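You operate a simulated robot arm through the tools that you are given. There is no shell and no other tool. Be economical: measure what you need, move in short steps, check, and stop when the job is done.

You are at the controls of a simulated two-armed robot. One attempt, no reset.

Task
Wipe up the spill on the worktop by the larder with the dishcloth and put it back.

Only the result counts: the job must be done as asked and must still hold three seconds after the hand-in. Knocking over, shifting, dropping, spilling or breaking anything else fails it.

Robot
Two 6-joint arms with two-finger parallel grippers on one trunk, on a base that drives. Base frame: it is fixed to the floor where the robot stands at the start and does not move with it; the origin is under the middle of the robot, x ahead of it, y to its left, z up; the surface under the hand at the start is at about z = 910. Units: mm, rad, N and s.
The left shoulder is at the start at [280, 185, 1080], the right one opposite. With the tool pointing down near the work surface each hand reaches from about 560 to 940 mm from the robot's upright axis, wherever it stands, measured 20 degrees to its own side. Places, roughly: dishcloth [800, 100, 900]. Payload 1.57 kg a hand.
The TCP of each hand is the grasp point between the finger pads, 30 mm short of the fingertips. In the tool frame z runs along the fingers and y along their closing line. The gripper opens to 80 mm. The fingers are 17 mm wide and 12 mm thick; the gripper's body (40 by 82 mm) begins 80 mm behind the TCP.
Orientation is that of the tool frame in the base frame, as a unit quaternion [x, y, z, w]. With the fingers straight down and closing along the base's y, the tool's x points along the base's -x, its y along +y and its z along -z.

Tools
- The arms move only by the tool drive_tool. It takes "left_increments", "right_increments" or both (then of equal length, played together; a hand with none holds still); each is a list of rows, each a list of 6 numbers: the shift along the tool's x, y, z in mm, then the turn, a rotation vector about the tool's x, y, z in rad. In form: [[tx, ty, tz, wx, wy, wz], ...]. A call has 1 to 12 rows; each row shifts and turns the commanded pose from where the row before left it, along the tool's axes as they then stand. "left_hand" and "right_hand" are, for a hand that has rows, the opening, from 0 (shut) to 1 (fully open), set as the call begins (left out, the last holds). Rows are played at 5 a second. More than 50 mm and 0.15 rad between two rows, or a gripper value outside its range, and nothing of the call is played. A pose out of reach is approached as far as the arm can. The call stops where the force on the tool passes 40 N (or 10 N more than at its start, if that is more) or the arm is blocked; 0.2 s more then pass. The fingers move at their own pace (about 153 mm/s each) and stop on an object; they squeeze with about 35 N. The grip force told is the motor's: it shows also when the fingers shut on nothing. Time passes only in rows, and 0.2 s behind the last, so rows that do not move let the fingers close. The reply holds the time, the measured pose of the TCP, the force on the tool along the base axes, the opening and the grip force, in the units named above and with some noise, with the torque about the TCP (base axes, N m) and any sound that the robot's microphone picked up.
- Cameras (640 x 400 px; columns grow to the right, rows downward): "scene" is now at [237.5, 4.1, 1517.7]; the picture's right is [0.03, -1.00, 0.00], its down [-0.77, -0.02, -0.64] and it looks along [0.64, 0.02, -0.77] (base axes); focal length 260 px, centre (320, 200). "left" rides on the left gripper at [72, 7, -122] in its tool frame; the picture's right is [-0.09, 1.00, 0.00], its down [-0.84, -0.08, -0.54] and it looks along [-0.54, -0.05, 0.84] (tool axes); focal length 238 px, centre (320, 200). "right" rides on the right gripper at [72, -7, -122] in its tool frame; the picture's right is [0.09, 1.00, 0.00], its down [-0.84, 0.08, -0.54] and it looks along [-0.54, 0.05, 0.84] (tool axes); focal length 238 px, centre (320, 200). There is no depth. A picture from a camera that has moved, and an enlarged one, comes with that camera's place and axes in the base frame and with its lens.
- grab_frame(camera): a new picture of that camera. It takes no simulated time.
- lift_body(by): slides the trunk up (or, below 0, down) by that many mm; the arms and the scene camera ride with it, the base frame stays. It gives what a move gives, with no picture.
- drive_base(legs): drives the robot by 1 to 6 legs, each [ahead, turn to the left] in mm and rad, along the robot's own axes; the way and the turn of a leg run together, so that a leg with both is an arc; at most 1500 mm and 3.142 rad a leg. The arms and the cameras ride along, it lands a little off, and it stops where it bumps. It gives what a move gives.
- aim_head(pan, tilt): turns the head with the scene camera to pan (to the left, within 1.501 rad either way) and tilt (down, from -0.506 to 1.204), counted from straight ahead of the robot. It gives what a move gives.
- zoom(camera, box): a new picture of the part [left, top, right, bottom] of that camera's present view, enlarged. It takes no simulated time.
- sign_off(): hands the job in; it is judged then, once.

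Work in short steps. Places have to be worked out from the pictures, the camera data and where the tool is seen: move nearer, look again, correct. Check each grasp and each placing, and mend what went wrong. You have 120 turns and 108 pictures in all, those below and enlarged ones among them. Open the grippers and draw the arms clear of the work before you hand the job in, unless the task says otherwise; then end with one line.

The tools are called after "Request:" as name(argument=value, ...) on one line, values as JSON. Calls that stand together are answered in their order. drive_tool: Moves the arms, as the interface text tells. Its arguments: {"type":"object","properties":{"left_increments":{"type":"array","items":{"type":"array","items":{"type":"number"}}},"left_hand":{"type":"number"},"right_increments":{"type":"array","items":{"type":"array","items":{"type":"number"}}},"right_hand":{"type":"number"}},"required":[]} The other tools are called the same way: lift_body (by) slides the trunk up or down; drive_base (legs) drives the base; aim_head (pan, tilt) turns the head that bears the scene camera; grab_frame (camera) takes a picture; zoom (camera, box) takes an enlarged picture of a part of a camera's view; sign_off () hands the job in.

At the start:

```text
time: 0.0
left_tcp_pos: [526.6, 219.7, 1094.1]
left_tcp_rot: [0.0, 1.0, 0.0, 0.0]
left_wrist_force: [-0.1, -0.8, -0.1]
left_torque: [0.0, -0.03, 0.02]
left_gripper_width: 79.6
left_grip_force: 0.0
right_tcp_pos: [541.3, -277.7, 1153.0]
right_tcp_rot: [-0.001, 1.0, 0.0, 0.0]
right_wrist_force: [0.1, -0.8, 0.0]
right_torque: [0.01, 0.02, 0.02]
right_gripper_width: 80.2
right_grip_force: 0.0
trunk travel left (down, up): [-775.0, 215.0]
robot x, y, heading: [-1.1, -3.4, 0.0]
head pan, tilt: [0.028, 0.88]
```

scene: 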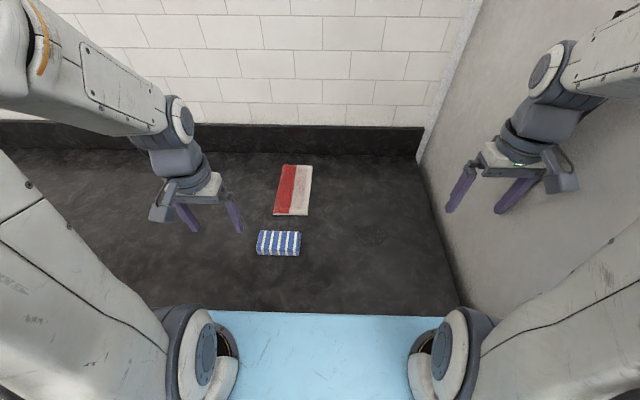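
right: 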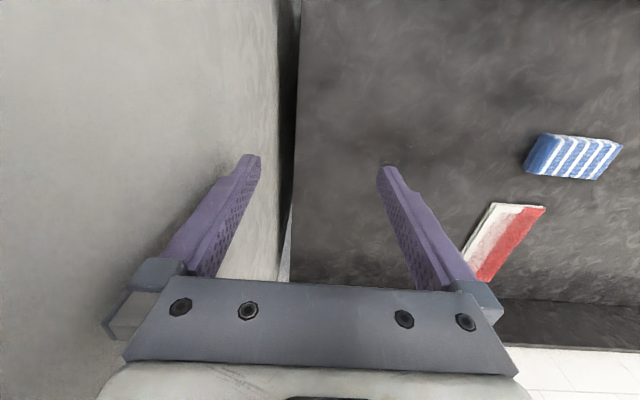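
left: 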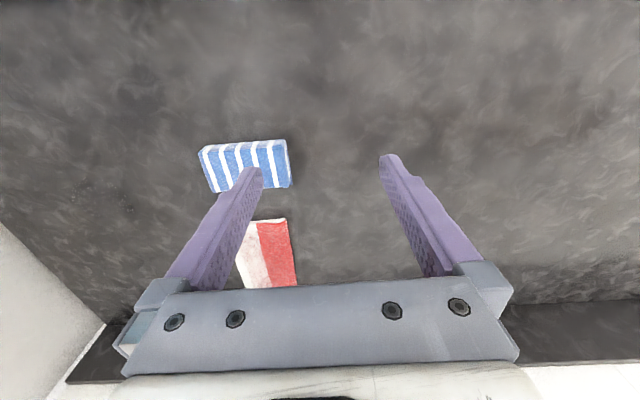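

The red-and-white item works out at about [780, 106], so it is the dishcloth; the blue block near [590, 127] is something else. I see no clear spill here, so I'll look around with the head.

Request:
zoom(camera="scene", box=[200, 130, 460, 310])

Request:
aim_head(pan=1.2, tilt=0.5)

Request:
grab_frame(camera="scene")

Request:
aim_head(pan=-1.2, tilt=0.5)

Request:
grab_frame(camera="scene")

```text
2.22 times, centred on (330, 220) of scene
camera zoom: at [237.5, 4.1, 1517.7], right [0.03, -1.0, 0.0], down [-0.77, -0.02, -0.64], along [0.64, 0.02, -0.77], focal length 579 px, centre (298, 156)
```

zoom: 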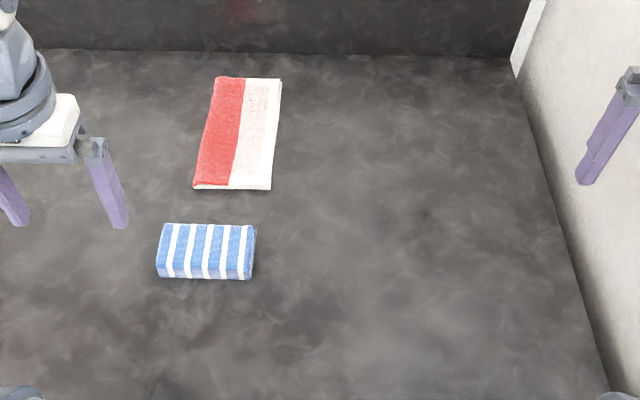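

```text
time: 1.4
left_tcp_pos: [526.4, 218.3, 1093.3]
left_tcp_rot: [0.0, 1.0, 0.0, 0.001]
left_wrist_force: [-0.4, -0.1, -0.7]
left_torque: [-0.02, -0.01, -0.05]
left_gripper_width: 80.0
left_grip_force: 0.1
right_tcp_pos: [541.8, -277.9, 1152.7]
right_tcp_rot: [-0.001, 1.0, 0.0, 0.0]
right_wrist_force: [0.4, 0.9, -0.2]
right_torque: [0.01, -0.03, -0.01]
right_gripper_width: 80.1
right_grip_force: 0.0
trunk travel left (down, up): [-775.0, 215.0]
robot x, y, heading: [-3.4, 3.5, 0.004]
head pan, tilt: [1.201, 0.499]
```

```text
103 pictures are left
camera scene: at [193.9, 86.7, 1549.9], right [0.93, -0.36, 0.0], down [-0.17, -0.45, -0.88], along [0.32, 0.82, -0.48], focal length 260 px, centre (320, 200)
```

scene: 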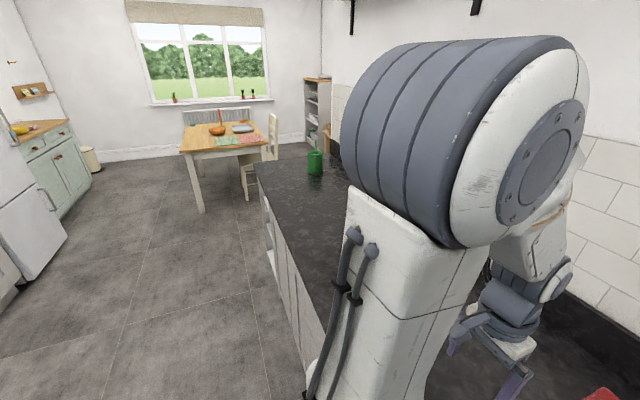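

```text
time: 3.6
left_tcp_pos: [524.7, 218.7, 1091.4]
left_tcp_rot: [0.0, 1.0, 0.0, 0.0]
left_wrist_force: [1.1, -0.1, -1.0]
left_torque: [0.0, -0.02, -0.01]
left_gripper_width: 79.8
left_grip_force: 0.0
right_tcp_pos: [541.8, -278.7, 1151.2]
right_tcp_rot: [-0.001, 1.0, 0.0, -0.001]
right_wrist_force: [0.4, 0.7, 1.2]
right_torque: [0.02, 0.03, -0.01]
right_gripper_width: 79.6
right_grip_force: 0.1
trunk travel left (down, up): [-775.0, 215.0]
robot x, y, heading: [-2.8, -2.3, -0.005]
head pan, tilt: [-1.201, 0.499]
```

```text
102 pictures are left
camera scene: at [193.9, -82.9, 1550.0], right [-0.93, -0.36, 0.0], down [-0.17, 0.45, -0.88], along [0.32, -0.82, -0.48], focal length 260 px, centre (320, 200)
```

scene: 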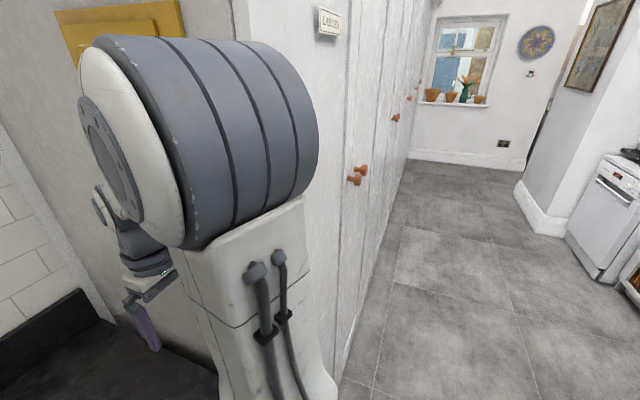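

The tall cupboard on the right carries a "LARDER" sign, so the spill should be on this worktop. It may be clear liquid, so I'll look closer at the surface from several angles.

Request:
aim_head(pan=-0.3, tilt=0.95)

Request:
zoom(camera="scene", box=[200, 100, 460, 262])

Request:
zoom(camera="right", box=[280, 0, 640, 225])

Request:
zoom(camera="left", box=[0, 0, 400, 250])

```text
time: 4.8
left_tcp_pos: [527.2, 219.6, 1091.9]
left_tcp_rot: [0.0, 1.0, 0.0, 0.0]
left_wrist_force: [-0.1, -0.7, -0.1]
left_torque: [-0.04, 0.04, 0.01]
left_gripper_width: 79.9
left_grip_force: 0.1
right_tcp_pos: [542.6, -279.1, 1152.2]
right_tcp_rot: [-0.001, 1.0, 0.0, 0.0]
right_wrist_force: [0.3, -0.2, 0.4]
right_torque: [0.01, 0.0, -0.06]
right_gripper_width: 80.2
right_grip_force: 0.0
trunk travel left (down, up): [-775.0, 215.0]
robot x, y, heading: [0.0, 0.9, 0.0]
head pan, tilt: [-0.3, 0.949]
```

```text
2.46 times, centred on (330, 181) of scene
camera zoom: at [230.4, -19.7, 1512.5], right [-0.3, -0.95, 0.0], down [-0.78, 0.24, -0.58], along [0.56, -0.17, -0.81], focal length 641 px, centre (295, 247)
```

zoom: 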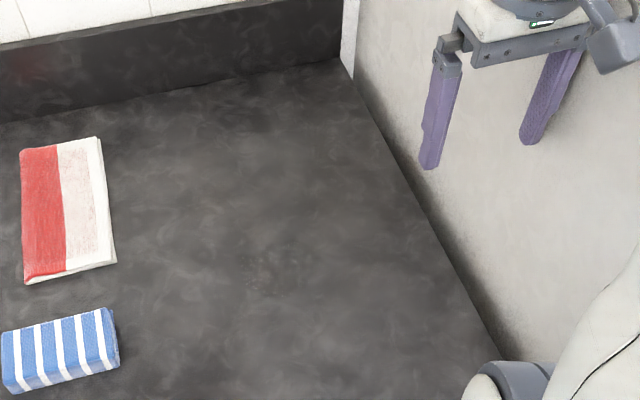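

```text
1.78 times, centred on (460, 112) of right
camera zoom: at [470.9, -284.5, 1275.0], right [-0.09, 1.0, 0.0], down [0.84, 0.08, 0.54], along [0.54, 0.05, -0.84], focal length 424 px, centre (71, 356)
```

zoom: 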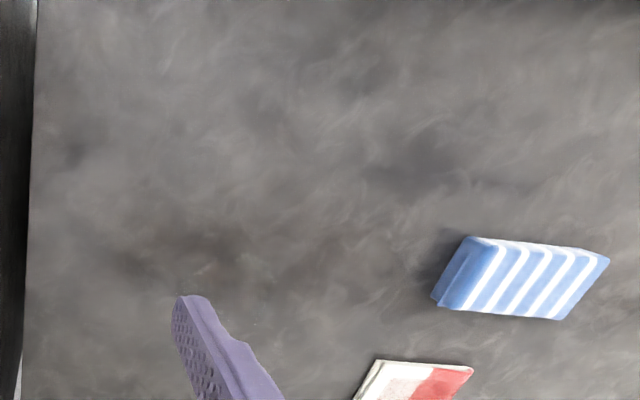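

```text
1.60 times, centred on (200, 125) of left
camera zoom: at [453.5, 225.2, 1215.0], right [0.09, 1.0, 0.0], down [0.84, -0.08, 0.54], along [0.54, -0.05, -0.84], focal length 381 px, centre (512, 320)
```

zoom: 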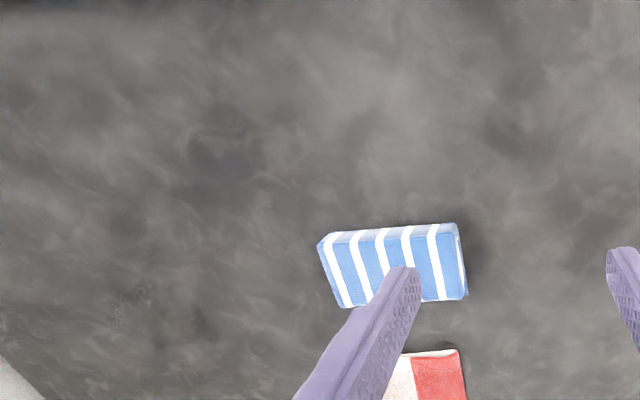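

A faint speckled patch shows at about [620, -130] in three views. I'll zoom in on it, and on the two cloth-like items to tell them apart.

Request:
zoom(camera="scene", box=[275, 160, 355, 210])

Request:
zoom(camera="scene", box=[190, 140, 270, 270])

Request:
zoom(camera="left", box=[20, 150, 140, 225])

```text
8.00 times, centred on (315, 185) of scene
camera zoom: at [230.4, -19.7, 1512.5], right [-0.3, -0.95, 0.0], down [-0.78, 0.24, -0.58], along [0.56, -0.17, -0.81], focal length 2083 px, centre (360, 320)
```

zoom: 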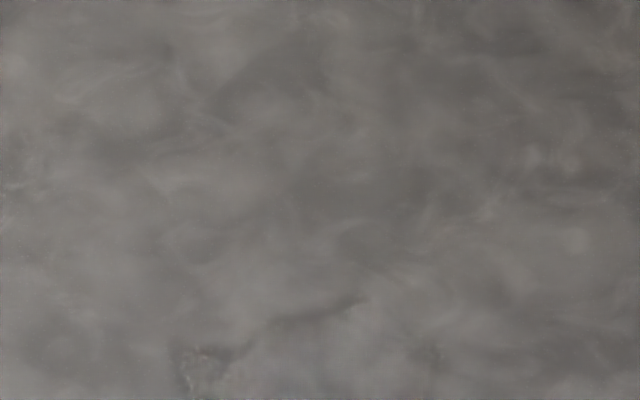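

```text
3.08 times, centred on (230, 205) of scene
camera zoom: at [230.4, -19.7, 1512.5], right [-0.3, -0.95, 0.0], down [-0.78, 0.24, -0.58], along [0.56, -0.17, -0.81], focal length 801 px, centre (597, 185)
```

zoom: 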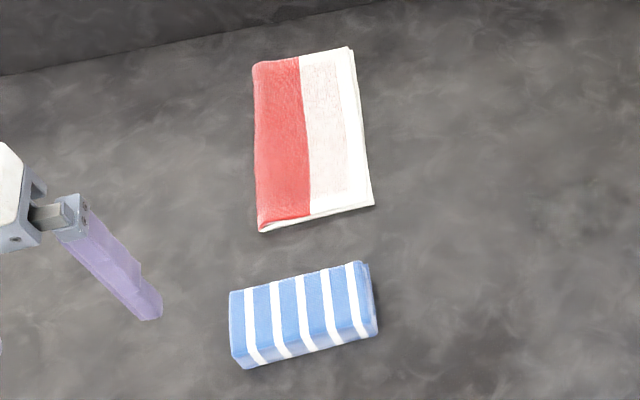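

```text
5.33 times, centred on (80, 188) of left
camera zoom: at [453.5, 225.2, 1215.0], right [0.09, 1.0, 0.0], down [0.84, -0.08, 0.54], along [0.54, -0.05, -0.84], focal length 1271 px, centre (1600, 267)
```

zoom: 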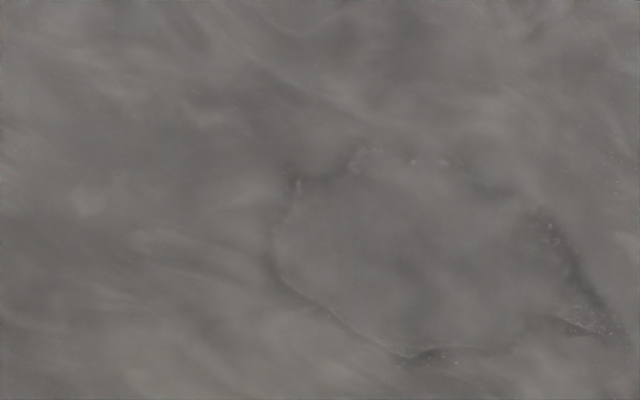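

The left camera shows the rim of a clear puddle, roughly x 585–650 and y -170 to -87. The dishcloth lies flat at about x 685–896, y 50–152. I'll bring a wrist camera over each for a closer look.

Request:
drive_tool(left_increments=[[-35, -24, 11, 0, 0, 0], [-35, -24, 11, 0, 0, 0], [-35, -24, 11, 0, 0, 0], [-35, -24, 11, 0, 0, 0], [-35, -24, 11, 0, 0, 0]], right_increments=[[-4, 30, 33, 0, 0, 0], [-4, 30, 33, 0, 0, 0], [-4, 30, 33, 0, 0, 0], [-4, 30, 33, 0, 0, 0], [-4, 30, 33, 0, 0, 0]])

Request:
grab_frame(camera="right")

Request:
grab_frame(camera="left")

```text
time: 6.0
left_tcp_pos: [700.1, 99.2, 1037.7]
left_tcp_rot: [-0.001, 1.0, 0.0, -0.001]
left_wrist_force: [0.1, 1.0, 0.2]
left_torque: [-0.01, -0.01, -0.01]
left_gripper_width: 79.7
left_grip_force: 0.0
right_tcp_pos: [561.7, -126.0, 987.5]
right_tcp_rot: [-0.001, 1.0, 0.0, 0.0]
right_wrist_force: [-1.2, -1.5, 0.1]
right_torque: [0.04, -0.03, 0.0]
right_gripper_width: 79.9
right_grip_force: 0.0
trunk travel left (down, up): [-775.0, 215.0]
robot x, y, heading: [-1.6, 2.8, -0.0]
head pan, tilt: [-0.3, 0.949]
```

```text
95 pictures are left
camera right: at [490.5, -133.4, 1109.9], right [-0.09, 1.0, 0.0], down [0.84, 0.08, 0.54], along [0.54, 0.05, -0.84], focal length 238 px, centre (320, 200)
```

right: 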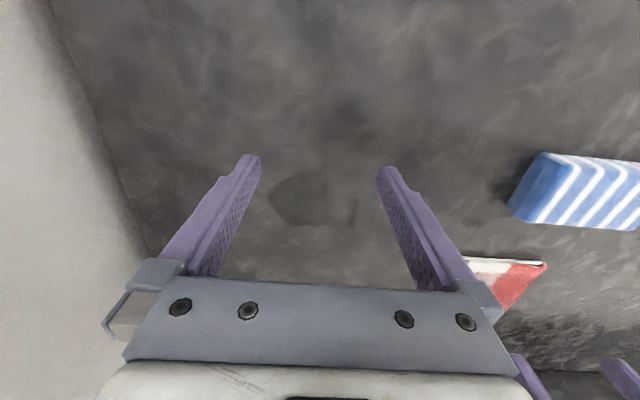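

```text
94 pictures are left
camera left: at [628.3, 104.8, 1159.7], right [0.09, 1.0, 0.0], down [0.84, -0.08, 0.54], along [0.54, -0.05, -0.84], focal length 238 px, centre (320, 200)
```

left: 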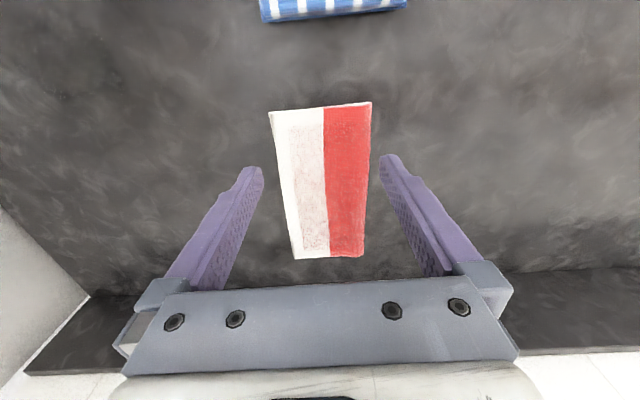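

The dishcloth spans about x 680–887, y 48–152. Zooming on the puddle between the right fingers, and on the cloth's near edge to judge its thickness.

Request:
zoom(camera="right", box=[220, 120, 420, 245])

Request:
zoom(camera="left", box=[240, 80, 400, 180])

```text
3.20 times, centred on (320, 182) of right
camera zoom: at [490.5, -133.4, 1109.9], right [-0.09, 1.0, 0.0], down [0.84, 0.08, 0.54], along [0.54, 0.05, -0.84], focal length 763 px, centre (320, 256)
```

zoom: 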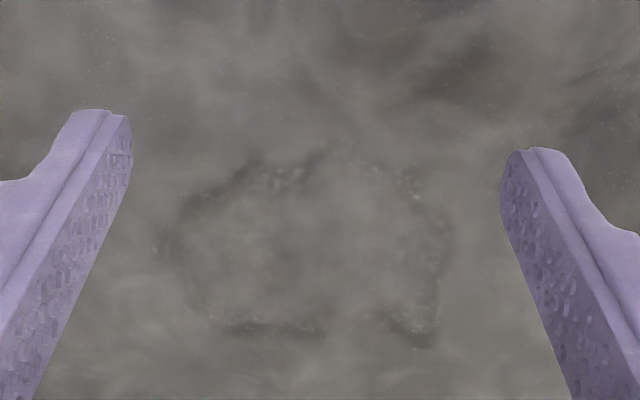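

```text
4.00 times, centred on (320, 130) of left
camera zoom: at [628.3, 104.8, 1159.7], right [0.09, 1.0, 0.0], down [0.84, -0.08, 0.54], along [0.54, -0.05, -0.84], focal length 953 px, centre (320, 480)
```

zoom: 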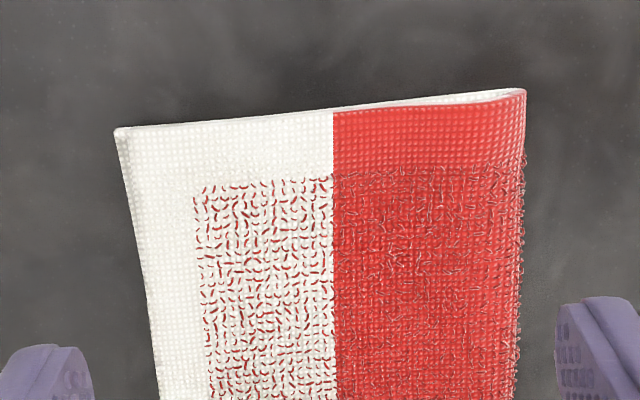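

The puddle spans x 585–652, y -172 to -82, centred at about [617, -126]; the cloth is thin folded terry. I'll move the left hand over the cloth's centre with the fingers half open and lower toward it.

Request:
drive_tool(left_increments=[[-28, 0, 20, 0, 0, 0], [-28, 0, 20, 0, 0, 0], [-28, 0, 20, 0, 0, 0], [0, 0, 10, 0, 0, 0]], left_hand=0.8)

Request:
zoom(camera="left", box=[160, 80, 480, 280])

Request:
zoom(camera="right", box=[440, 120, 640, 400])

```text
time: 7.0
left_tcp_pos: [786.7, 99.2, 967.1]
left_tcp_rot: [0.0, 1.0, 0.0, 0.0]
left_wrist_force: [-0.5, 0.3, -0.4]
left_torque: [-0.03, -0.01, 0.0]
left_gripper_width: 64.0
left_grip_force: 0.0
right_tcp_pos: [562.7, -127.8, 987.8]
right_tcp_rot: [-0.001, 1.0, 0.0, 0.0]
right_wrist_force: [0.0, 0.5, -0.1]
right_torque: [0.01, -0.01, -0.01]
right_gripper_width: 80.1
right_grip_force: 0.1
trunk travel left (down, up): [-775.0, 215.0]
robot x, y, heading: [3.0, -0.9, 0.002]
head pan, tilt: [-0.3, 0.949]
```

```text
2.00 times, centred on (320, 180) of left
camera zoom: at [712.8, 105.2, 1089.4], right [0.09, 1.0, 0.0], down [0.84, -0.08, 0.54], along [0.54, -0.05, -0.84], focal length 477 px, centre (320, 240)
```

zoom: 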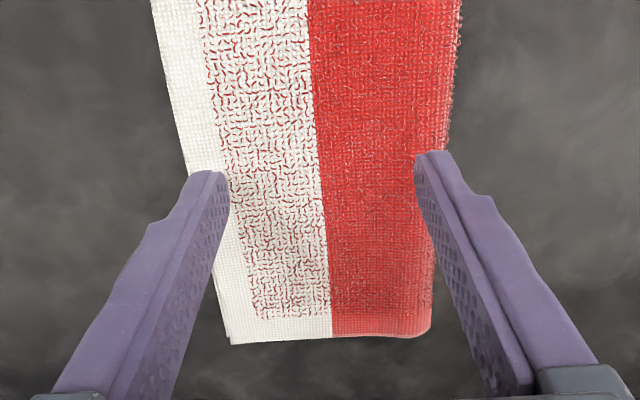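

```text
1.43 times, centred on (540, 260) of right
camera zoom: at [491.2, -133.7, 1110.2], right [-0.09, 1.0, 0.0], down [0.84, 0.08, 0.54], along [0.54, 0.05, -0.84], focal length 340 px, centre (6, 114)
```

zoom: 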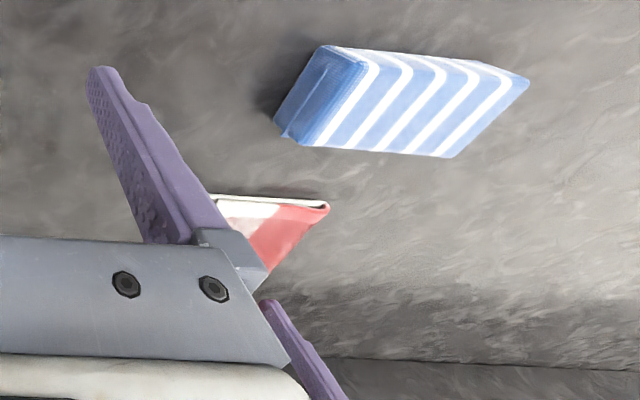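

The blue block is a tightly folded cloth, but its place doesn't match; the red-and-white cloth's does. I'll lower gently until the fingertips touch it.

Request:
drive_tool(left_increments=[[0, 0, 8, 0, 0, 0], [0, 0, 6, 0, 0, 0], [0, 0, 4, 0, 0, 0], [0, 0, 3, 0, 0, 0]])

Request:
grab_frame(camera="left")

```text
time: 8.0
left_tcp_pos: [785.0, 99.3, 947.1]
left_tcp_rot: [-0.001, 1.0, 0.0, 0.0]
left_wrist_force: [-1.0, -0.3, 3.7]
left_torque: [-0.08, 0.05, -0.05]
left_gripper_width: 63.9
left_grip_force: 0.1
right_tcp_pos: [563.0, -127.2, 988.4]
right_tcp_rot: [-0.001, 1.0, 0.0, 0.0]
right_wrist_force: [0.1, 0.4, -0.3]
right_torque: [0.01, -0.04, -0.03]
right_gripper_width: 80.0
right_grip_force: 0.1
trunk travel left (down, up): [-775.0, 215.0]
robot x, y, heading: [-2.8, 0.1, 0.0]
head pan, tilt: [-0.3, 0.949]
```

```text
89 pictures are left
camera left: at [712.7, 105.2, 1069.0], right [0.09, 1.0, 0.0], down [0.84, -0.08, 0.54], along [0.54, -0.05, -0.84], focal length 238 px, centre (320, 200)
```

left: 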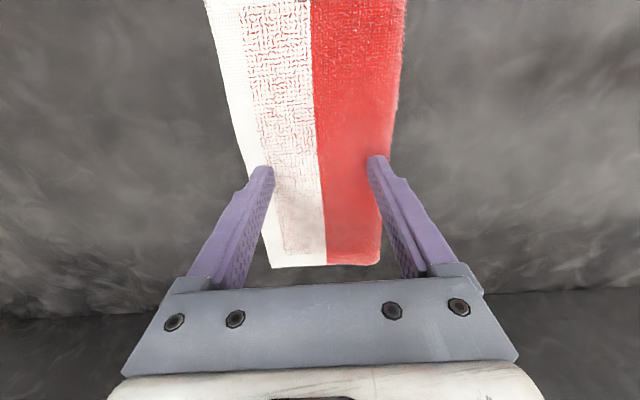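

Contact at TCP z≈947 with about 4 N. I'll press slightly more and close the fingers to gather a pinch.

Request:
drive_tool(left_increments=[[0, 0, 2, 0, 0, 0]])

Request:
drive_tool(left_increments=[[0, 0, 0, 0, 0, 0], [0, 0, 0, 0, 0, 0], [0, 0, 0, 0, 0, 0]], left_hand=0.0)

Request:
grab_frame(camera="left")

```text
time: 8.4
left_tcp_pos: [785.3, 99.5, 946.1]
left_tcp_rot: [0.0, 1.0, 0.0, 0.002]
left_wrist_force: [-0.6, -0.5, 9.4]
left_torque: [-0.16, 0.08, -0.04]
left_gripper_width: 64.0
left_grip_force: 0.1
right_tcp_pos: [563.0, -126.6, 988.2]
right_tcp_rot: [-0.001, 1.0, 0.0, -0.001]
right_wrist_force: [-0.2, 0.2, 0.0]
right_torque: [0.01, -0.02, 0.03]
right_gripper_width: 80.1
right_grip_force: 0.2
trunk travel left (down, up): [-775.0, 215.0]
robot x, y, heading: [1.1, 2.0, 0.001]
head pan, tilt: [-0.3, 0.949]
```

```text
time: 9.2
left_tcp_pos: [784.7, 99.4, 945.8]
left_tcp_rot: [0.0, 1.0, 0.0, 0.002]
left_wrist_force: [2.5, -0.7, 15.0]
left_torque: [-0.11, -0.03, 0.03]
left_gripper_width: 10.1
left_grip_force: 28.2
right_tcp_pos: [561.3, -126.2, 987.7]
right_tcp_rot: [-0.001, 1.0, -0.001, 0.0]
right_wrist_force: [0.3, 0.1, -1.6]
right_torque: [0.01, -0.01, 0.01]
right_gripper_width: 79.9
right_grip_force: 0.0
trunk travel left (down, up): [-775.0, 215.0]
robot x, y, heading: [-2.1, -0.1, 0.005]
head pan, tilt: [-0.3, 0.949]
```

```text
88 pictures are left
camera left: at [712.7, 105.4, 1067.8], right [0.09, 1.0, 0.0], down [0.84, -0.08, 0.54], along [0.54, -0.05, -0.84], focal length 238 px, centre (320, 200)
```

left: 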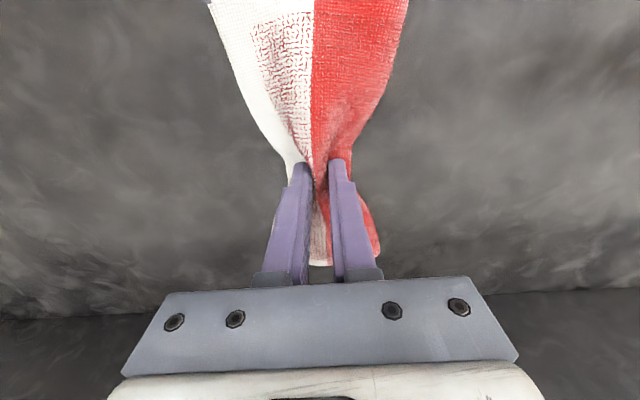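

The cloth is soft and is pinched (10 mm between the pads). I'll clear the right hand, then lift the left a little to check the grip.

Request:
drive_tool(right_increments=[[8, -20, -36, 0, 0, 0], [8, -20, -36, 0, 0, 0], [8, -20, -36, 0, 0, 0], [8, -20, -36, 0, 0, 0], [8, -20, -36, 0, 0, 0]])

Request:
drive_tool(left_increments=[[0, 0, -4, 0, 0, 0], [0, 0, -4, 0, 0, 0], [0, 0, -4, 0, 0, 0]])

Request:
grab_frame(camera="left")

Request:
grab_frame(camera="scene")

```text
time: 10.4
left_tcp_pos: [786.4, 99.8, 944.8]
left_tcp_rot: [0.0, 1.0, -0.001, 0.001]
left_wrist_force: [1.4, -0.4, 21.8]
left_torque: [-0.14, -0.05, 0.06]
left_gripper_width: 10.0
left_grip_force: 27.9
right_tcp_pos: [521.7, -226.2, 1170.4]
right_tcp_rot: [-0.001, 1.0, 0.001, -0.001]
right_wrist_force: [-0.6, 0.2, 1.1]
right_torque: [0.02, -0.02, 0.02]
right_gripper_width: 80.1
right_grip_force: 0.0
trunk travel left (down, up): [-775.0, 215.0]
robot x, y, heading: [1.1, 1.3, 0.0]
head pan, tilt: [-0.3, 0.949]
```

```text
time: 11.2
left_tcp_pos: [785.6, 99.0, 957.2]
left_tcp_rot: [0.0, 1.0, 0.0, -0.001]
left_wrist_force: [0.6, -0.2, -0.1]
left_torque: [-0.05, -0.02, 0.06]
left_gripper_width: 9.9
left_grip_force: 28.6
right_tcp_pos: [520.9, -226.2, 1167.4]
right_tcp_rot: [0.0, 1.0, -0.001, 0.0]
right_wrist_force: [0.4, 0.3, -0.2]
right_torque: [0.01, -0.02, 0.0]
right_gripper_width: 79.8
right_grip_force: 0.1
trunk travel left (down, up): [-775.0, 215.0]
robot x, y, heading: [3.2, 1.1, 0.001]
head pan, tilt: [-0.3, 0.949]
```

```text
87 pictures are left
camera left: at [712.4, 105.1, 1078.4], right [0.09, 1.0, 0.0], down [0.84, -0.08, 0.54], along [0.54, -0.05, -0.84], focal length 238 px, centre (320, 200)
```

left: 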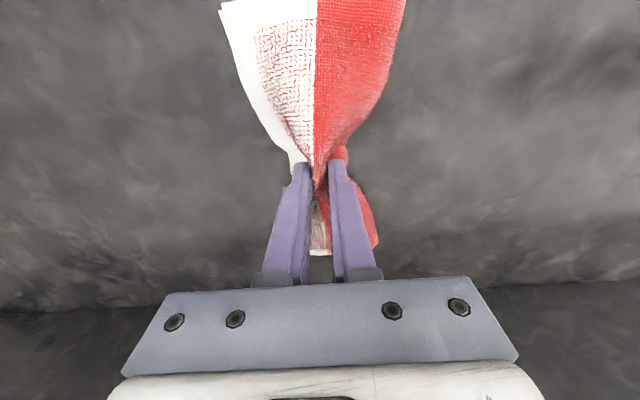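

```text
86 pictures are left
camera scene: at [230.4, -19.6, 1512.4], right [-0.3, -0.96, 0.0], down [-0.78, 0.24, -0.58], along [0.56, -0.17, -0.81], focal length 260 px, centre (320, 200)
```

scene: 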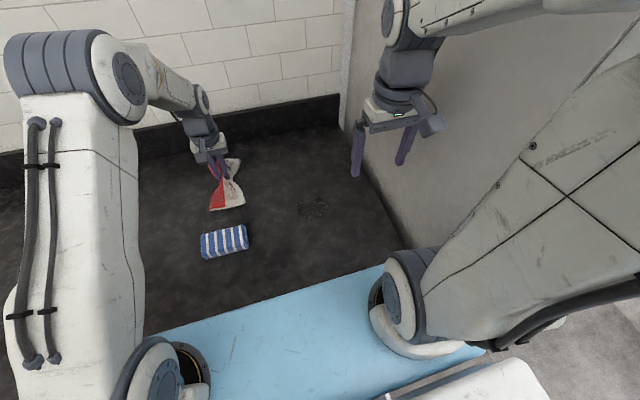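

The grip holds. I'll carry the cloth just skimming the worktop: first along -y, clear of the blue cloth, then back in x to the puddle.

Request:
drive_tool(left_increments=[[0, -38, -2, 0, 0, 0], [0, -38, -2, 0, 0, 0], [0, -38, 0, 0, 0, 0], [0, -38, 0, 0, 0, 0], [0, -38, 0, 0, 0, 0], [0, -35, 0, 0, 0, 0]])

Request:
grab_frame(camera="scene")

```text
time: 12.6
left_tcp_pos: [785.8, -127.4, 959.1]
left_tcp_rot: [-0.001, 1.0, 0.001, -0.001]
left_wrist_force: [-1.1, 0.7, 0.5]
left_torque: [-0.04, -0.02, 0.02]
left_gripper_width: 10.1
left_grip_force: 28.3
right_tcp_pos: [522.1, -227.1, 1167.9]
right_tcp_rot: [-0.001, 1.0, 0.0, 0.0]
right_wrist_force: [-0.1, 0.6, 0.3]
right_torque: [0.01, 0.0, -0.01]
right_gripper_width: 79.9
right_grip_force: 0.0
trunk travel left (down, up): [-775.0, 215.0]
robot x, y, heading: [0.8, 0.7, -0.003]
head pan, tilt: [-0.3, 0.949]
```

```text
85 pictures are left
camera scene: at [230.4, -19.5, 1512.5], right [-0.3, -0.96, 0.0], down [-0.78, 0.24, -0.58], along [0.56, -0.17, -0.81], focal length 260 px, centre (320, 200)
```

scene: 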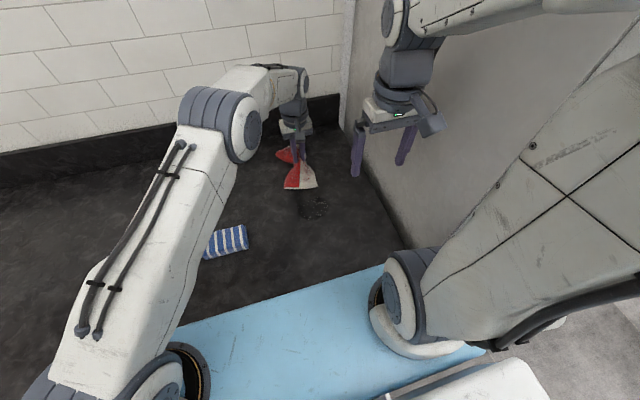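

The cloth is following well and the puddle stays visible ahead of it. I'll raise the right hand well clear, then bring the cloth back in x towards the puddle.

Request:
drive_tool(right_increments=[[0, -6, -45, 0, 0, 0], [0, -6, -45, 0, 0, 0], [0, -6, -45, 0, 0, 0], [0, 0, -45, 0, 0, 0]])

Request:
drive_tool(left_increments=[[35, 0, 2, 0, 0, 0], [35, 0, 2, 0, 0, 0], [35, 0, 0, 0, 0, 0]])

Request:
grab_frame(camera="scene")

Request:
grab_frame(camera="left")

```text
time: 13.6
left_tcp_pos: [783.9, -125.8, 959.4]
left_tcp_rot: [0.001, 1.0, 0.0, 0.0]
left_wrist_force: [-0.1, 0.5, -0.1]
left_torque: [-0.09, 0.01, 0.01]
left_gripper_width: 10.1
left_grip_force: 28.0
right_tcp_pos: [520.1, -245.8, 1346.2]
right_tcp_rot: [-0.001, 1.0, 0.0, -0.001]
right_wrist_force: [0.5, -0.1, 0.3]
right_torque: [0.02, 0.0, -0.01]
right_gripper_width: 80.2
right_grip_force: 0.2
trunk travel left (down, up): [-775.0, 215.0]
robot x, y, heading: [1.0, 2.2, 0.002]
head pan, tilt: [-0.3, 0.949]
```

```text
time: 14.4
left_tcp_pos: [680.0, -124.8, 957.6]
left_tcp_rot: [0.0, 1.0, 0.0, -0.001]
left_wrist_force: [-0.9, 0.4, 0.1]
left_torque: [-0.05, 0.03, 0.03]
left_gripper_width: 10.4
left_grip_force: 27.9
right_tcp_pos: [522.3, -246.3, 1346.0]
right_tcp_rot: [0.0, 1.0, 0.0, 0.0]
right_wrist_force: [-0.3, 0.0, -0.5]
right_torque: [0.0, 0.01, 0.03]
right_gripper_width: 79.9
right_grip_force: 0.1
trunk travel left (down, up): [-775.0, 215.0]
robot x, y, heading: [2.8, 1.8, 0.002]
head pan, tilt: [-0.3, 0.949]
```

```text
84 pictures are left
camera scene: at [230.5, -19.7, 1512.4], right [-0.3, -0.96, 0.0], down [-0.78, 0.24, -0.58], along [0.56, -0.17, -0.81], focal length 260 px, centre (320, 200)
```

scene: 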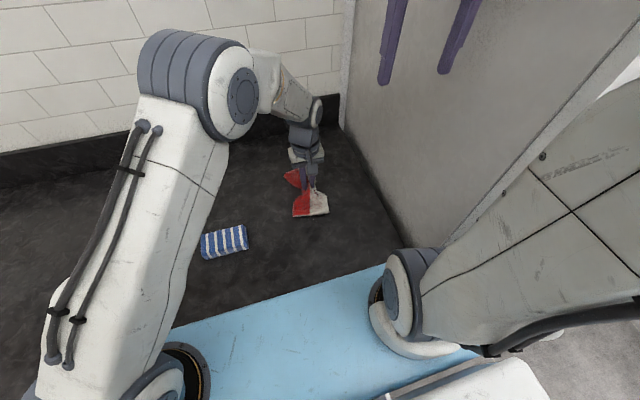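

```text
83 pictures are left
camera left: at [607.1, -119.4, 1079.1], right [0.09, 1.0, 0.0], down [0.84, -0.08, 0.54], along [0.54, -0.05, -0.84], focal length 238 px, centre (320, 200)
```

left: 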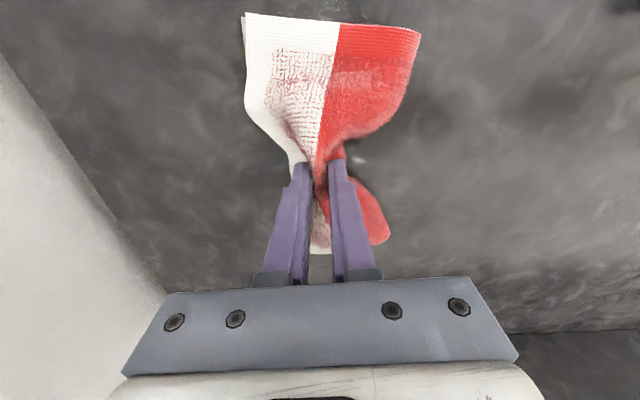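

The near half of the cloth is bunching over the puddle, which is fine for wiping. I'll go to the puddle's far right corner and press down lightly.

Request:
drive_tool(left_increments=[[10, -24, 3, 0, 0, 0], [8, -24, 4, 0, 0, 0], [0, 0, 4, 0, 0, 0], [0, 0, 1, 0, 0, 0]])

```text
time: 15.4
left_tcp_pos: [661.1, -173.9, 946.4]
left_tcp_rot: [0.0, 1.0, -0.001, 0.0]
left_wrist_force: [-2.7, 1.6, 14.0]
left_torque: [-0.02, 0.09, 0.08]
left_gripper_width: 10.0
left_grip_force: 28.1
right_tcp_pos: [521.6, -245.3, 1347.4]
right_tcp_rot: [-0.001, 1.0, 0.0, 0.0]
right_wrist_force: [0.1, -0.4, 0.0]
right_torque: [0.02, -0.03, 0.01]
right_gripper_width: 80.0
right_grip_force: 0.1
trunk travel left (down, up): [-775.0, 215.0]
robot x, y, heading: [2.5, 0.3, 0.001]
head pan, tilt: [-0.3, 0.949]
```

Pressing with about 14 N at [661, -174]. Now wiping strokes in x, stepping across in y.

Request:
drive_tool(left_increments=[[42, 0, 0, 0, 0, 0], [42, 0, 0, 0, 0, 0], [0, 18, 0, 0, 0, 0], [-42, 0, 0, 0, 0, 0], [-42, 0, 0, 0, 0, 0], [0, 18, 0, 0, 0, 0], [42, 0, 0, 0, 0, 0], [42, 0, 0, 0, 0, 0], [0, 18, 0, 0, 0, 0], [-42, 0, 0, 0, 0, 0], [-42, 0, 0, 0, 0, 0], [0, 18, 0, 0, 0, 0]])

Request:
drive_tool(left_increments=[[42, 0, 0, 0, 0, 0], [42, 0, 0, 0, 0, 0], [0, 18, 0, 0, 0, 0], [-42, 0, 0, 0, 0, 0], [-42, 0, 0, 0, 0, 0], [0, 9, 0, 0, 0, 0], [42, 0, 0, 0, 0, 0], [42, 0, 0, 0, 0, 0]])

Request:
grab_frame(camera="left")

Request:
grab_frame(camera="scene")

```text
time: 18.0
left_tcp_pos: [663.2, -103.7, 946.2]
left_tcp_rot: [-0.001, 1.0, -0.001, 0.003]
left_wrist_force: [0.8, -4.1, 20.9]
left_torque: [-0.23, -0.01, 0.04]
left_gripper_width: 10.1
left_grip_force: 28.2
right_tcp_pos: [521.5, -246.2, 1347.9]
right_tcp_rot: [-0.001, 1.0, 0.0, 0.0]
right_wrist_force: [-0.5, -0.6, -0.4]
right_torque: [0.0, -0.02, 0.01]
right_gripper_width: 80.3
right_grip_force: 0.0
trunk travel left (down, up): [-775.0, 215.0]
robot x, y, heading: [-1.5, 2.1, -0.004]
head pan, tilt: [-0.3, 0.949]
```

```text
time: 19.8
left_tcp_pos: [576.9, -74.4, 945.2]
left_tcp_rot: [-0.001, 1.0, -0.001, 0.002]
left_wrist_force: [5.5, -0.2, 29.0]
left_torque: [-0.17, -0.12, 0.06]
left_gripper_width: 10.1
left_grip_force: 28.0
right_tcp_pos: [521.0, -246.0, 1347.5]
right_tcp_rot: [-0.001, 1.0, 0.001, 0.0]
right_wrist_force: [0.6, -0.1, -0.2]
right_torque: [0.03, 0.01, -0.04]
right_gripper_width: 79.9
right_grip_force: 0.0
trunk travel left (down, up): [-775.0, 215.0]
robot x, y, heading: [-2.1, 1.0, -0.005]
head pan, tilt: [-0.3, 0.949]
```

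```text
82 pictures are left
camera left: at [505.3, -68.7, 1067.2], right [0.09, 1.0, 0.0], down [0.84, -0.08, 0.54], along [0.54, -0.05, -0.84], focal length 238 px, centre (320, 200)
```

left: 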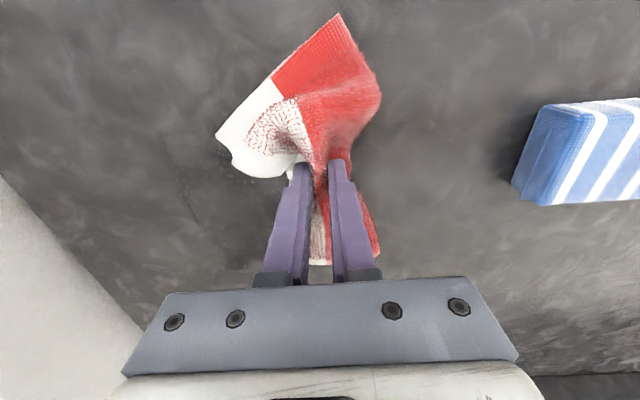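

```text
81 pictures are left
camera scene: at [230.1, -19.6, 1512.7], right [-0.3, -0.96, 0.0], down [-0.78, 0.24, -0.58], along [0.56, -0.17, -0.81], focal length 260 px, centre (320, 200)
```

scene: 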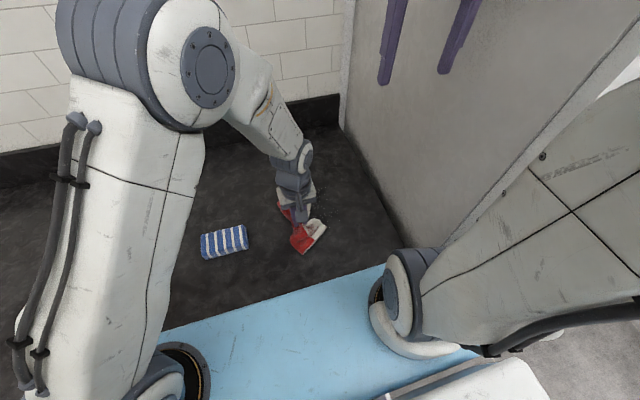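

Some specks seem to remain at the right edge near left-picture (235, 175). I'll draw the cloth off to the back and inspect the puddle area.

Request:
drive_tool(left_increments=[[0, 0, -15, 0, 0, 0], [-45, 0, 0, 0, 0, 0], [-45, 0, 0, 0, 0, 0], [-45, 0, 0, 0, 0, 0], [-45, 0, 0, 0, 0, 0], [-40, 0, 0, 0, 0, 0]])

Request:
zoom(camera="scene", box=[230, 150, 390, 250])

Request:
zoom(camera="right", box=[280, 60, 480, 185])

```text
time: 21.2
left_tcp_pos: [797.7, -75.6, 957.3]
left_tcp_rot: [0.001, 1.0, 0.001, 0.0]
left_wrist_force: [0.2, -0.2, -0.3]
left_torque: [-0.07, 0.01, 0.05]
left_gripper_width: 10.0
left_grip_force: 28.0
right_tcp_pos: [520.9, -247.3, 1346.5]
right_tcp_rot: [-0.001, 1.0, 0.0, 0.0]
right_wrist_force: [-0.3, 0.5, -0.6]
right_torque: [0.0, 0.01, 0.01]
right_gripper_width: 80.0
right_grip_force: 0.1
trunk travel left (down, up): [-775.0, 215.0]
robot x, y, heading: [-0.9, 1.6, 0.001]
head pan, tilt: [-0.3, 0.949]
```

```text
4.00 times, centred on (310, 200) of scene
camera zoom: at [230.3, -19.7, 1512.5], right [-0.3, -0.96, 0.0], down [-0.78, 0.24, -0.58], along [0.56, -0.17, -0.81], focal length 1042 px, centre (360, 200)
```

zoom: 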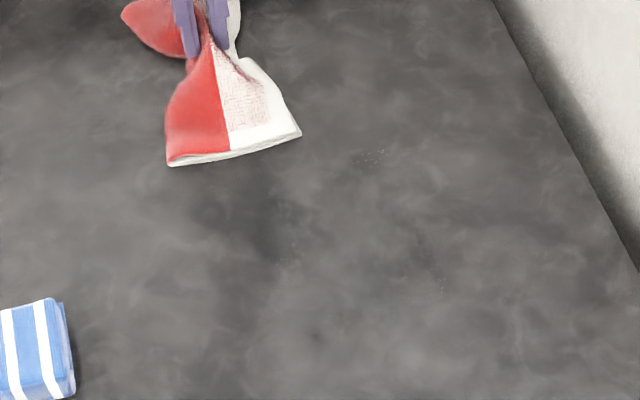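

```text
3.20 times, centred on (380, 122) of right
camera zoom: at [450.2, -252.7, 1468.9], right [-0.09, 1.0, 0.0], down [0.84, 0.08, 0.54], along [0.54, 0.05, -0.84], focal length 763 px, centre (128, 448)
```

zoom: 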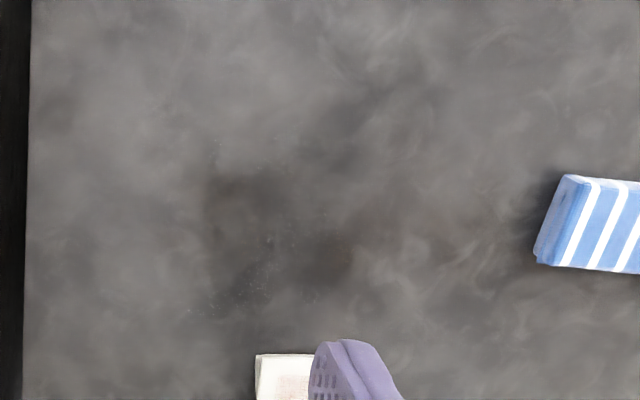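

Some residue seems to remain, pushed around x 557–680, y -183 to -75. I'll lower the right camera for a better look.

Request:
drive_tool(right_increments=[[-3, 14, 44, 0, 0, 0], [-3, 14, 44, 0, 0, 0], [-3, 14, 44, 0, 0, 0], [-3, 14, 44, 0, 0, 0], [-3, 14, 44, 0, 0, 0], [-3, 14, 44, 0, 0, 0], [-3, 14, 44, 0, 0, 0]], right_hand=1.0)

Request:
zoom(camera="right", box=[160, 60, 480, 260])

```text
time: 22.8
left_tcp_pos: [798.9, -76.1, 960.5]
left_tcp_rot: [0.0, 1.0, 0.0, 0.0]
left_wrist_force: [0.5, 0.1, 0.6]
left_torque: [-0.03, 0.0, -0.02]
left_gripper_width: 10.0
left_grip_force: 27.8
right_tcp_pos: [542.8, -146.9, 1039.5]
right_tcp_rot: [-0.001, 1.0, 0.0, 0.0]
right_wrist_force: [-0.1, 0.3, 0.4]
right_torque: [0.0, -0.05, 0.01]
right_gripper_width: 79.9
right_grip_force: 0.0
trunk travel left (down, up): [-775.0, 215.0]
robot x, y, heading: [1.8, -4.3, 0.003]
head pan, tilt: [-0.3, 0.949]
```

```text
2.00 times, centred on (320, 160) of right
camera zoom: at [472.2, -153.9, 1162.1], right [-0.09, 1.0, 0.0], down [0.84, 0.08, 0.54], along [0.54, 0.05, -0.84], focal length 477 px, centre (320, 280)
```

zoom: 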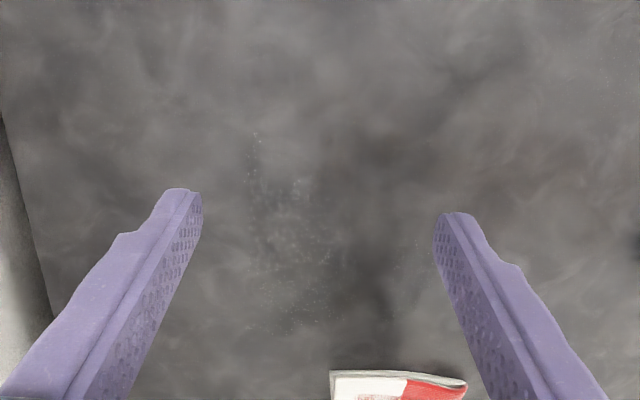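

Droplets remain mainly at x 545–680, y -185 to -125, with a few near y -83. I'll raise the right hand and wipe again with longer, denser strokes over a wider area.

Request:
drive_tool(right_increments=[[3, -14, -44, 0, 0, 0], [3, -14, -44, 0, 0, 0], [3, -14, -44, 0, 0, 0], [3, -14, -44, 0, 0, 0], [3, -14, -44, 0, 0, 0], [3, -14, -44, 0, 0, 0], [3, -14, -44, 0, 0, 0]])

Request:
drive_tool(left_increments=[[27, -31, 0, 0, 0, 0], [27, -31, 0, 0, 0, 0], [27, -31, 4, 0, 0, 0], [27, -31, 4, 0, 0, 0], [0, 0, 4, 0, 0, 0], [0, 0, 2, 0, 0, 0]])

```text
time: 24.4
left_tcp_pos: [798.1, -75.3, 958.4]
left_tcp_rot: [0.0, 1.0, 0.0, -0.001]
left_wrist_force: [-0.7, 0.8, -1.1]
left_torque: [-0.1, -0.01, 0.02]
left_gripper_width: 9.9
left_grip_force: 28.1
right_tcp_pos: [522.1, -245.6, 1347.3]
right_tcp_rot: [-0.001, 1.0, 0.0, -0.002]
right_wrist_force: [0.2, -0.7, -0.7]
right_torque: [-0.01, -0.02, 0.0]
right_gripper_width: 80.2
right_grip_force: 0.1
trunk travel left (down, up): [-775.0, 215.0]
robot x, y, heading: [1.2, 1.8, 0.0]
head pan, tilt: [-0.3, 0.949]
```

```text
time: 25.8
left_tcp_pos: [692.1, -198.0, 946.6]
left_tcp_rot: [0.001, 1.0, -0.001, 0.001]
left_wrist_force: [-1.0, 0.5, 6.1]
left_torque: [-0.06, 0.01, 0.01]
left_gripper_width: 10.0
left_grip_force: 28.4
right_tcp_pos: [522.0, -246.5, 1346.9]
right_tcp_rot: [-0.001, 1.0, 0.0, -0.001]
right_wrist_force: [0.4, 0.7, -0.4]
right_torque: [0.0, 0.01, 0.0]
right_gripper_width: 80.1
right_grip_force: 0.2
trunk travel left (down, up): [-775.0, 215.0]
robot x, y, heading: [2.0, -0.9, 0.003]
head pan, tilt: [-0.3, 0.949]
```

Contact at [692, -198] with 6 N. I'll press a bit more and run the strokes.

Request:
drive_tool(left_increments=[[48, 0, 1.5, 0, 0, 0], [48, 0, 0, 0, 0, 0], [48, 0, 0, 0, 0, 0], [0, 14, 0, 0, 0, 0], [-48, 0, 0, 0, 0, 0], [-48, 0, 0, 0, 0, 0], [-48, 0, 0, 0, 0, 0], [0, 14, 0, 0, 0, 0], [48, 0, 0, 0, 0, 0], [48, 0, 0, 0, 0, 0], [48, 0, 0, 0, 0, 0], [0, 14, 0, 0, 0, 0]])

Request:
drive_tool(left_increments=[[-48, 0, 0, 0, 0, 0], [-48, 0, 0, 0, 0, 0], [-48, 0, 0, 0, 0, 0], [0, 14, 0, 0, 0, 0], [48, 0, 0, 0, 0, 0], [48, 0, 0, 0, 0, 0], [48, 0, 0, 0, 0, 0], [0, 14, 0, 0, 0, 0], [-48, 0, 0, 0, 0, 0], [-48, 0, 0, 0, 0, 0], [-48, 0, 0, 0, 0, 0], [0, 14, 0, 0, 0, 0]])

Request:
drive_tool(left_increments=[[48, 0, 0, 0, 0, 0], [48, 0, 0, 0, 0, 0], [48, 0, 0, 0, 0, 0], [0, 14, 0, 0, 0, 0], [-48, 0, 0, 0, 0, 0], [-48, 0, 0, 0, 0, 0], [-48, 0, 0, 0, 0, 0], [0, 14, 0, 0, 0, 0], [48, 0, 0, 0, 0, 0], [48, 0, 0, 0, 0, 0], [48, 0, 0, 0, 0, 0]])

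Request:
grab_frame(camera="left")

```text
time: 28.4
left_tcp_pos: [546.9, -158.6, 946.5]
left_tcp_rot: [0.0, 1.0, -0.002, 0.001]
left_wrist_force: [-0.9, -4.2, 20.3]
left_torque: [-0.3, 0.03, 0.06]
left_gripper_width: 10.1
left_grip_force: 27.9
right_tcp_pos: [521.0, -245.6, 1348.6]
right_tcp_rot: [-0.001, 1.0, 0.0, 0.0]
right_wrist_force: [0.4, 0.3, 0.8]
right_torque: [0.02, 0.0, 0.0]
right_gripper_width: 79.9
right_grip_force: 0.1
trunk travel left (down, up): [-775.0, 215.0]
robot x, y, heading: [0.2, 1.7, 0.001]
head pan, tilt: [-0.3, 0.949]
```

```text
time: 31.0
left_tcp_pos: [691.3, -116.3, 945.9]
left_tcp_rot: [0.0, 1.0, -0.002, 0.004]
left_wrist_force: [2.4, -7.5, 26.2]
left_torque: [-0.36, 0.0, 0.07]
left_gripper_width: 10.0
left_grip_force: 28.0
right_tcp_pos: [521.4, -245.4, 1348.4]
right_tcp_rot: [-0.001, 1.0, 0.0, 0.0]
right_wrist_force: [-0.2, -0.8, -0.6]
right_torque: [0.01, 0.03, -0.01]
right_gripper_width: 79.9
right_grip_force: 0.1
trunk travel left (down, up): [-775.0, 215.0]
robot x, y, heading: [-3.9, 2.0, 0.002]
head pan, tilt: [-0.3, 0.949]
```

```text
time: 33.4
left_tcp_pos: [545.6, -86.8, 944.6]
left_tcp_rot: [-0.001, 1.0, -0.001, 0.001]
left_wrist_force: [1.5, -1.2, 21.3]
left_torque: [-0.17, -0.05, 0.04]
left_gripper_width: 9.7
left_grip_force: 27.7
right_tcp_pos: [521.4, -243.8, 1346.8]
right_tcp_rot: [-0.001, 1.0, 0.0, 0.0]
right_wrist_force: [-0.1, -0.3, 0.2]
right_torque: [0.03, -0.01, -0.02]
right_gripper_width: 79.9
right_grip_force: 0.0
trunk travel left (down, up): [-775.0, 215.0]
robot x, y, heading: [5.1, 1.8, 0.005]
head pan, tilt: [-0.3, 0.949]
```

```text
77 pictures are left
camera left: at [473.1, -80.7, 1067.6], right [0.09, 1.0, 0.0], down [0.84, -0.08, 0.54], along [0.54, -0.05, -0.84], focal length 238 px, centre (320, 200)
```

left: 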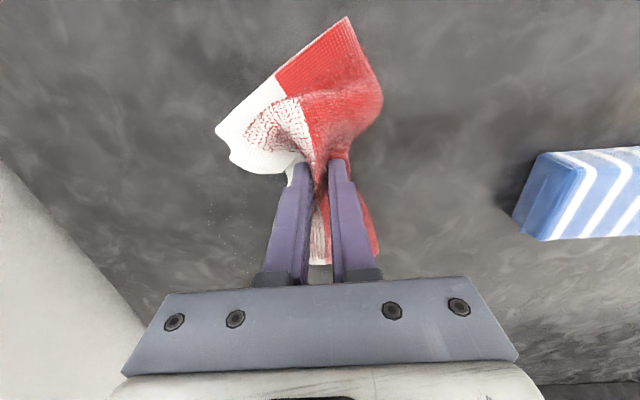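

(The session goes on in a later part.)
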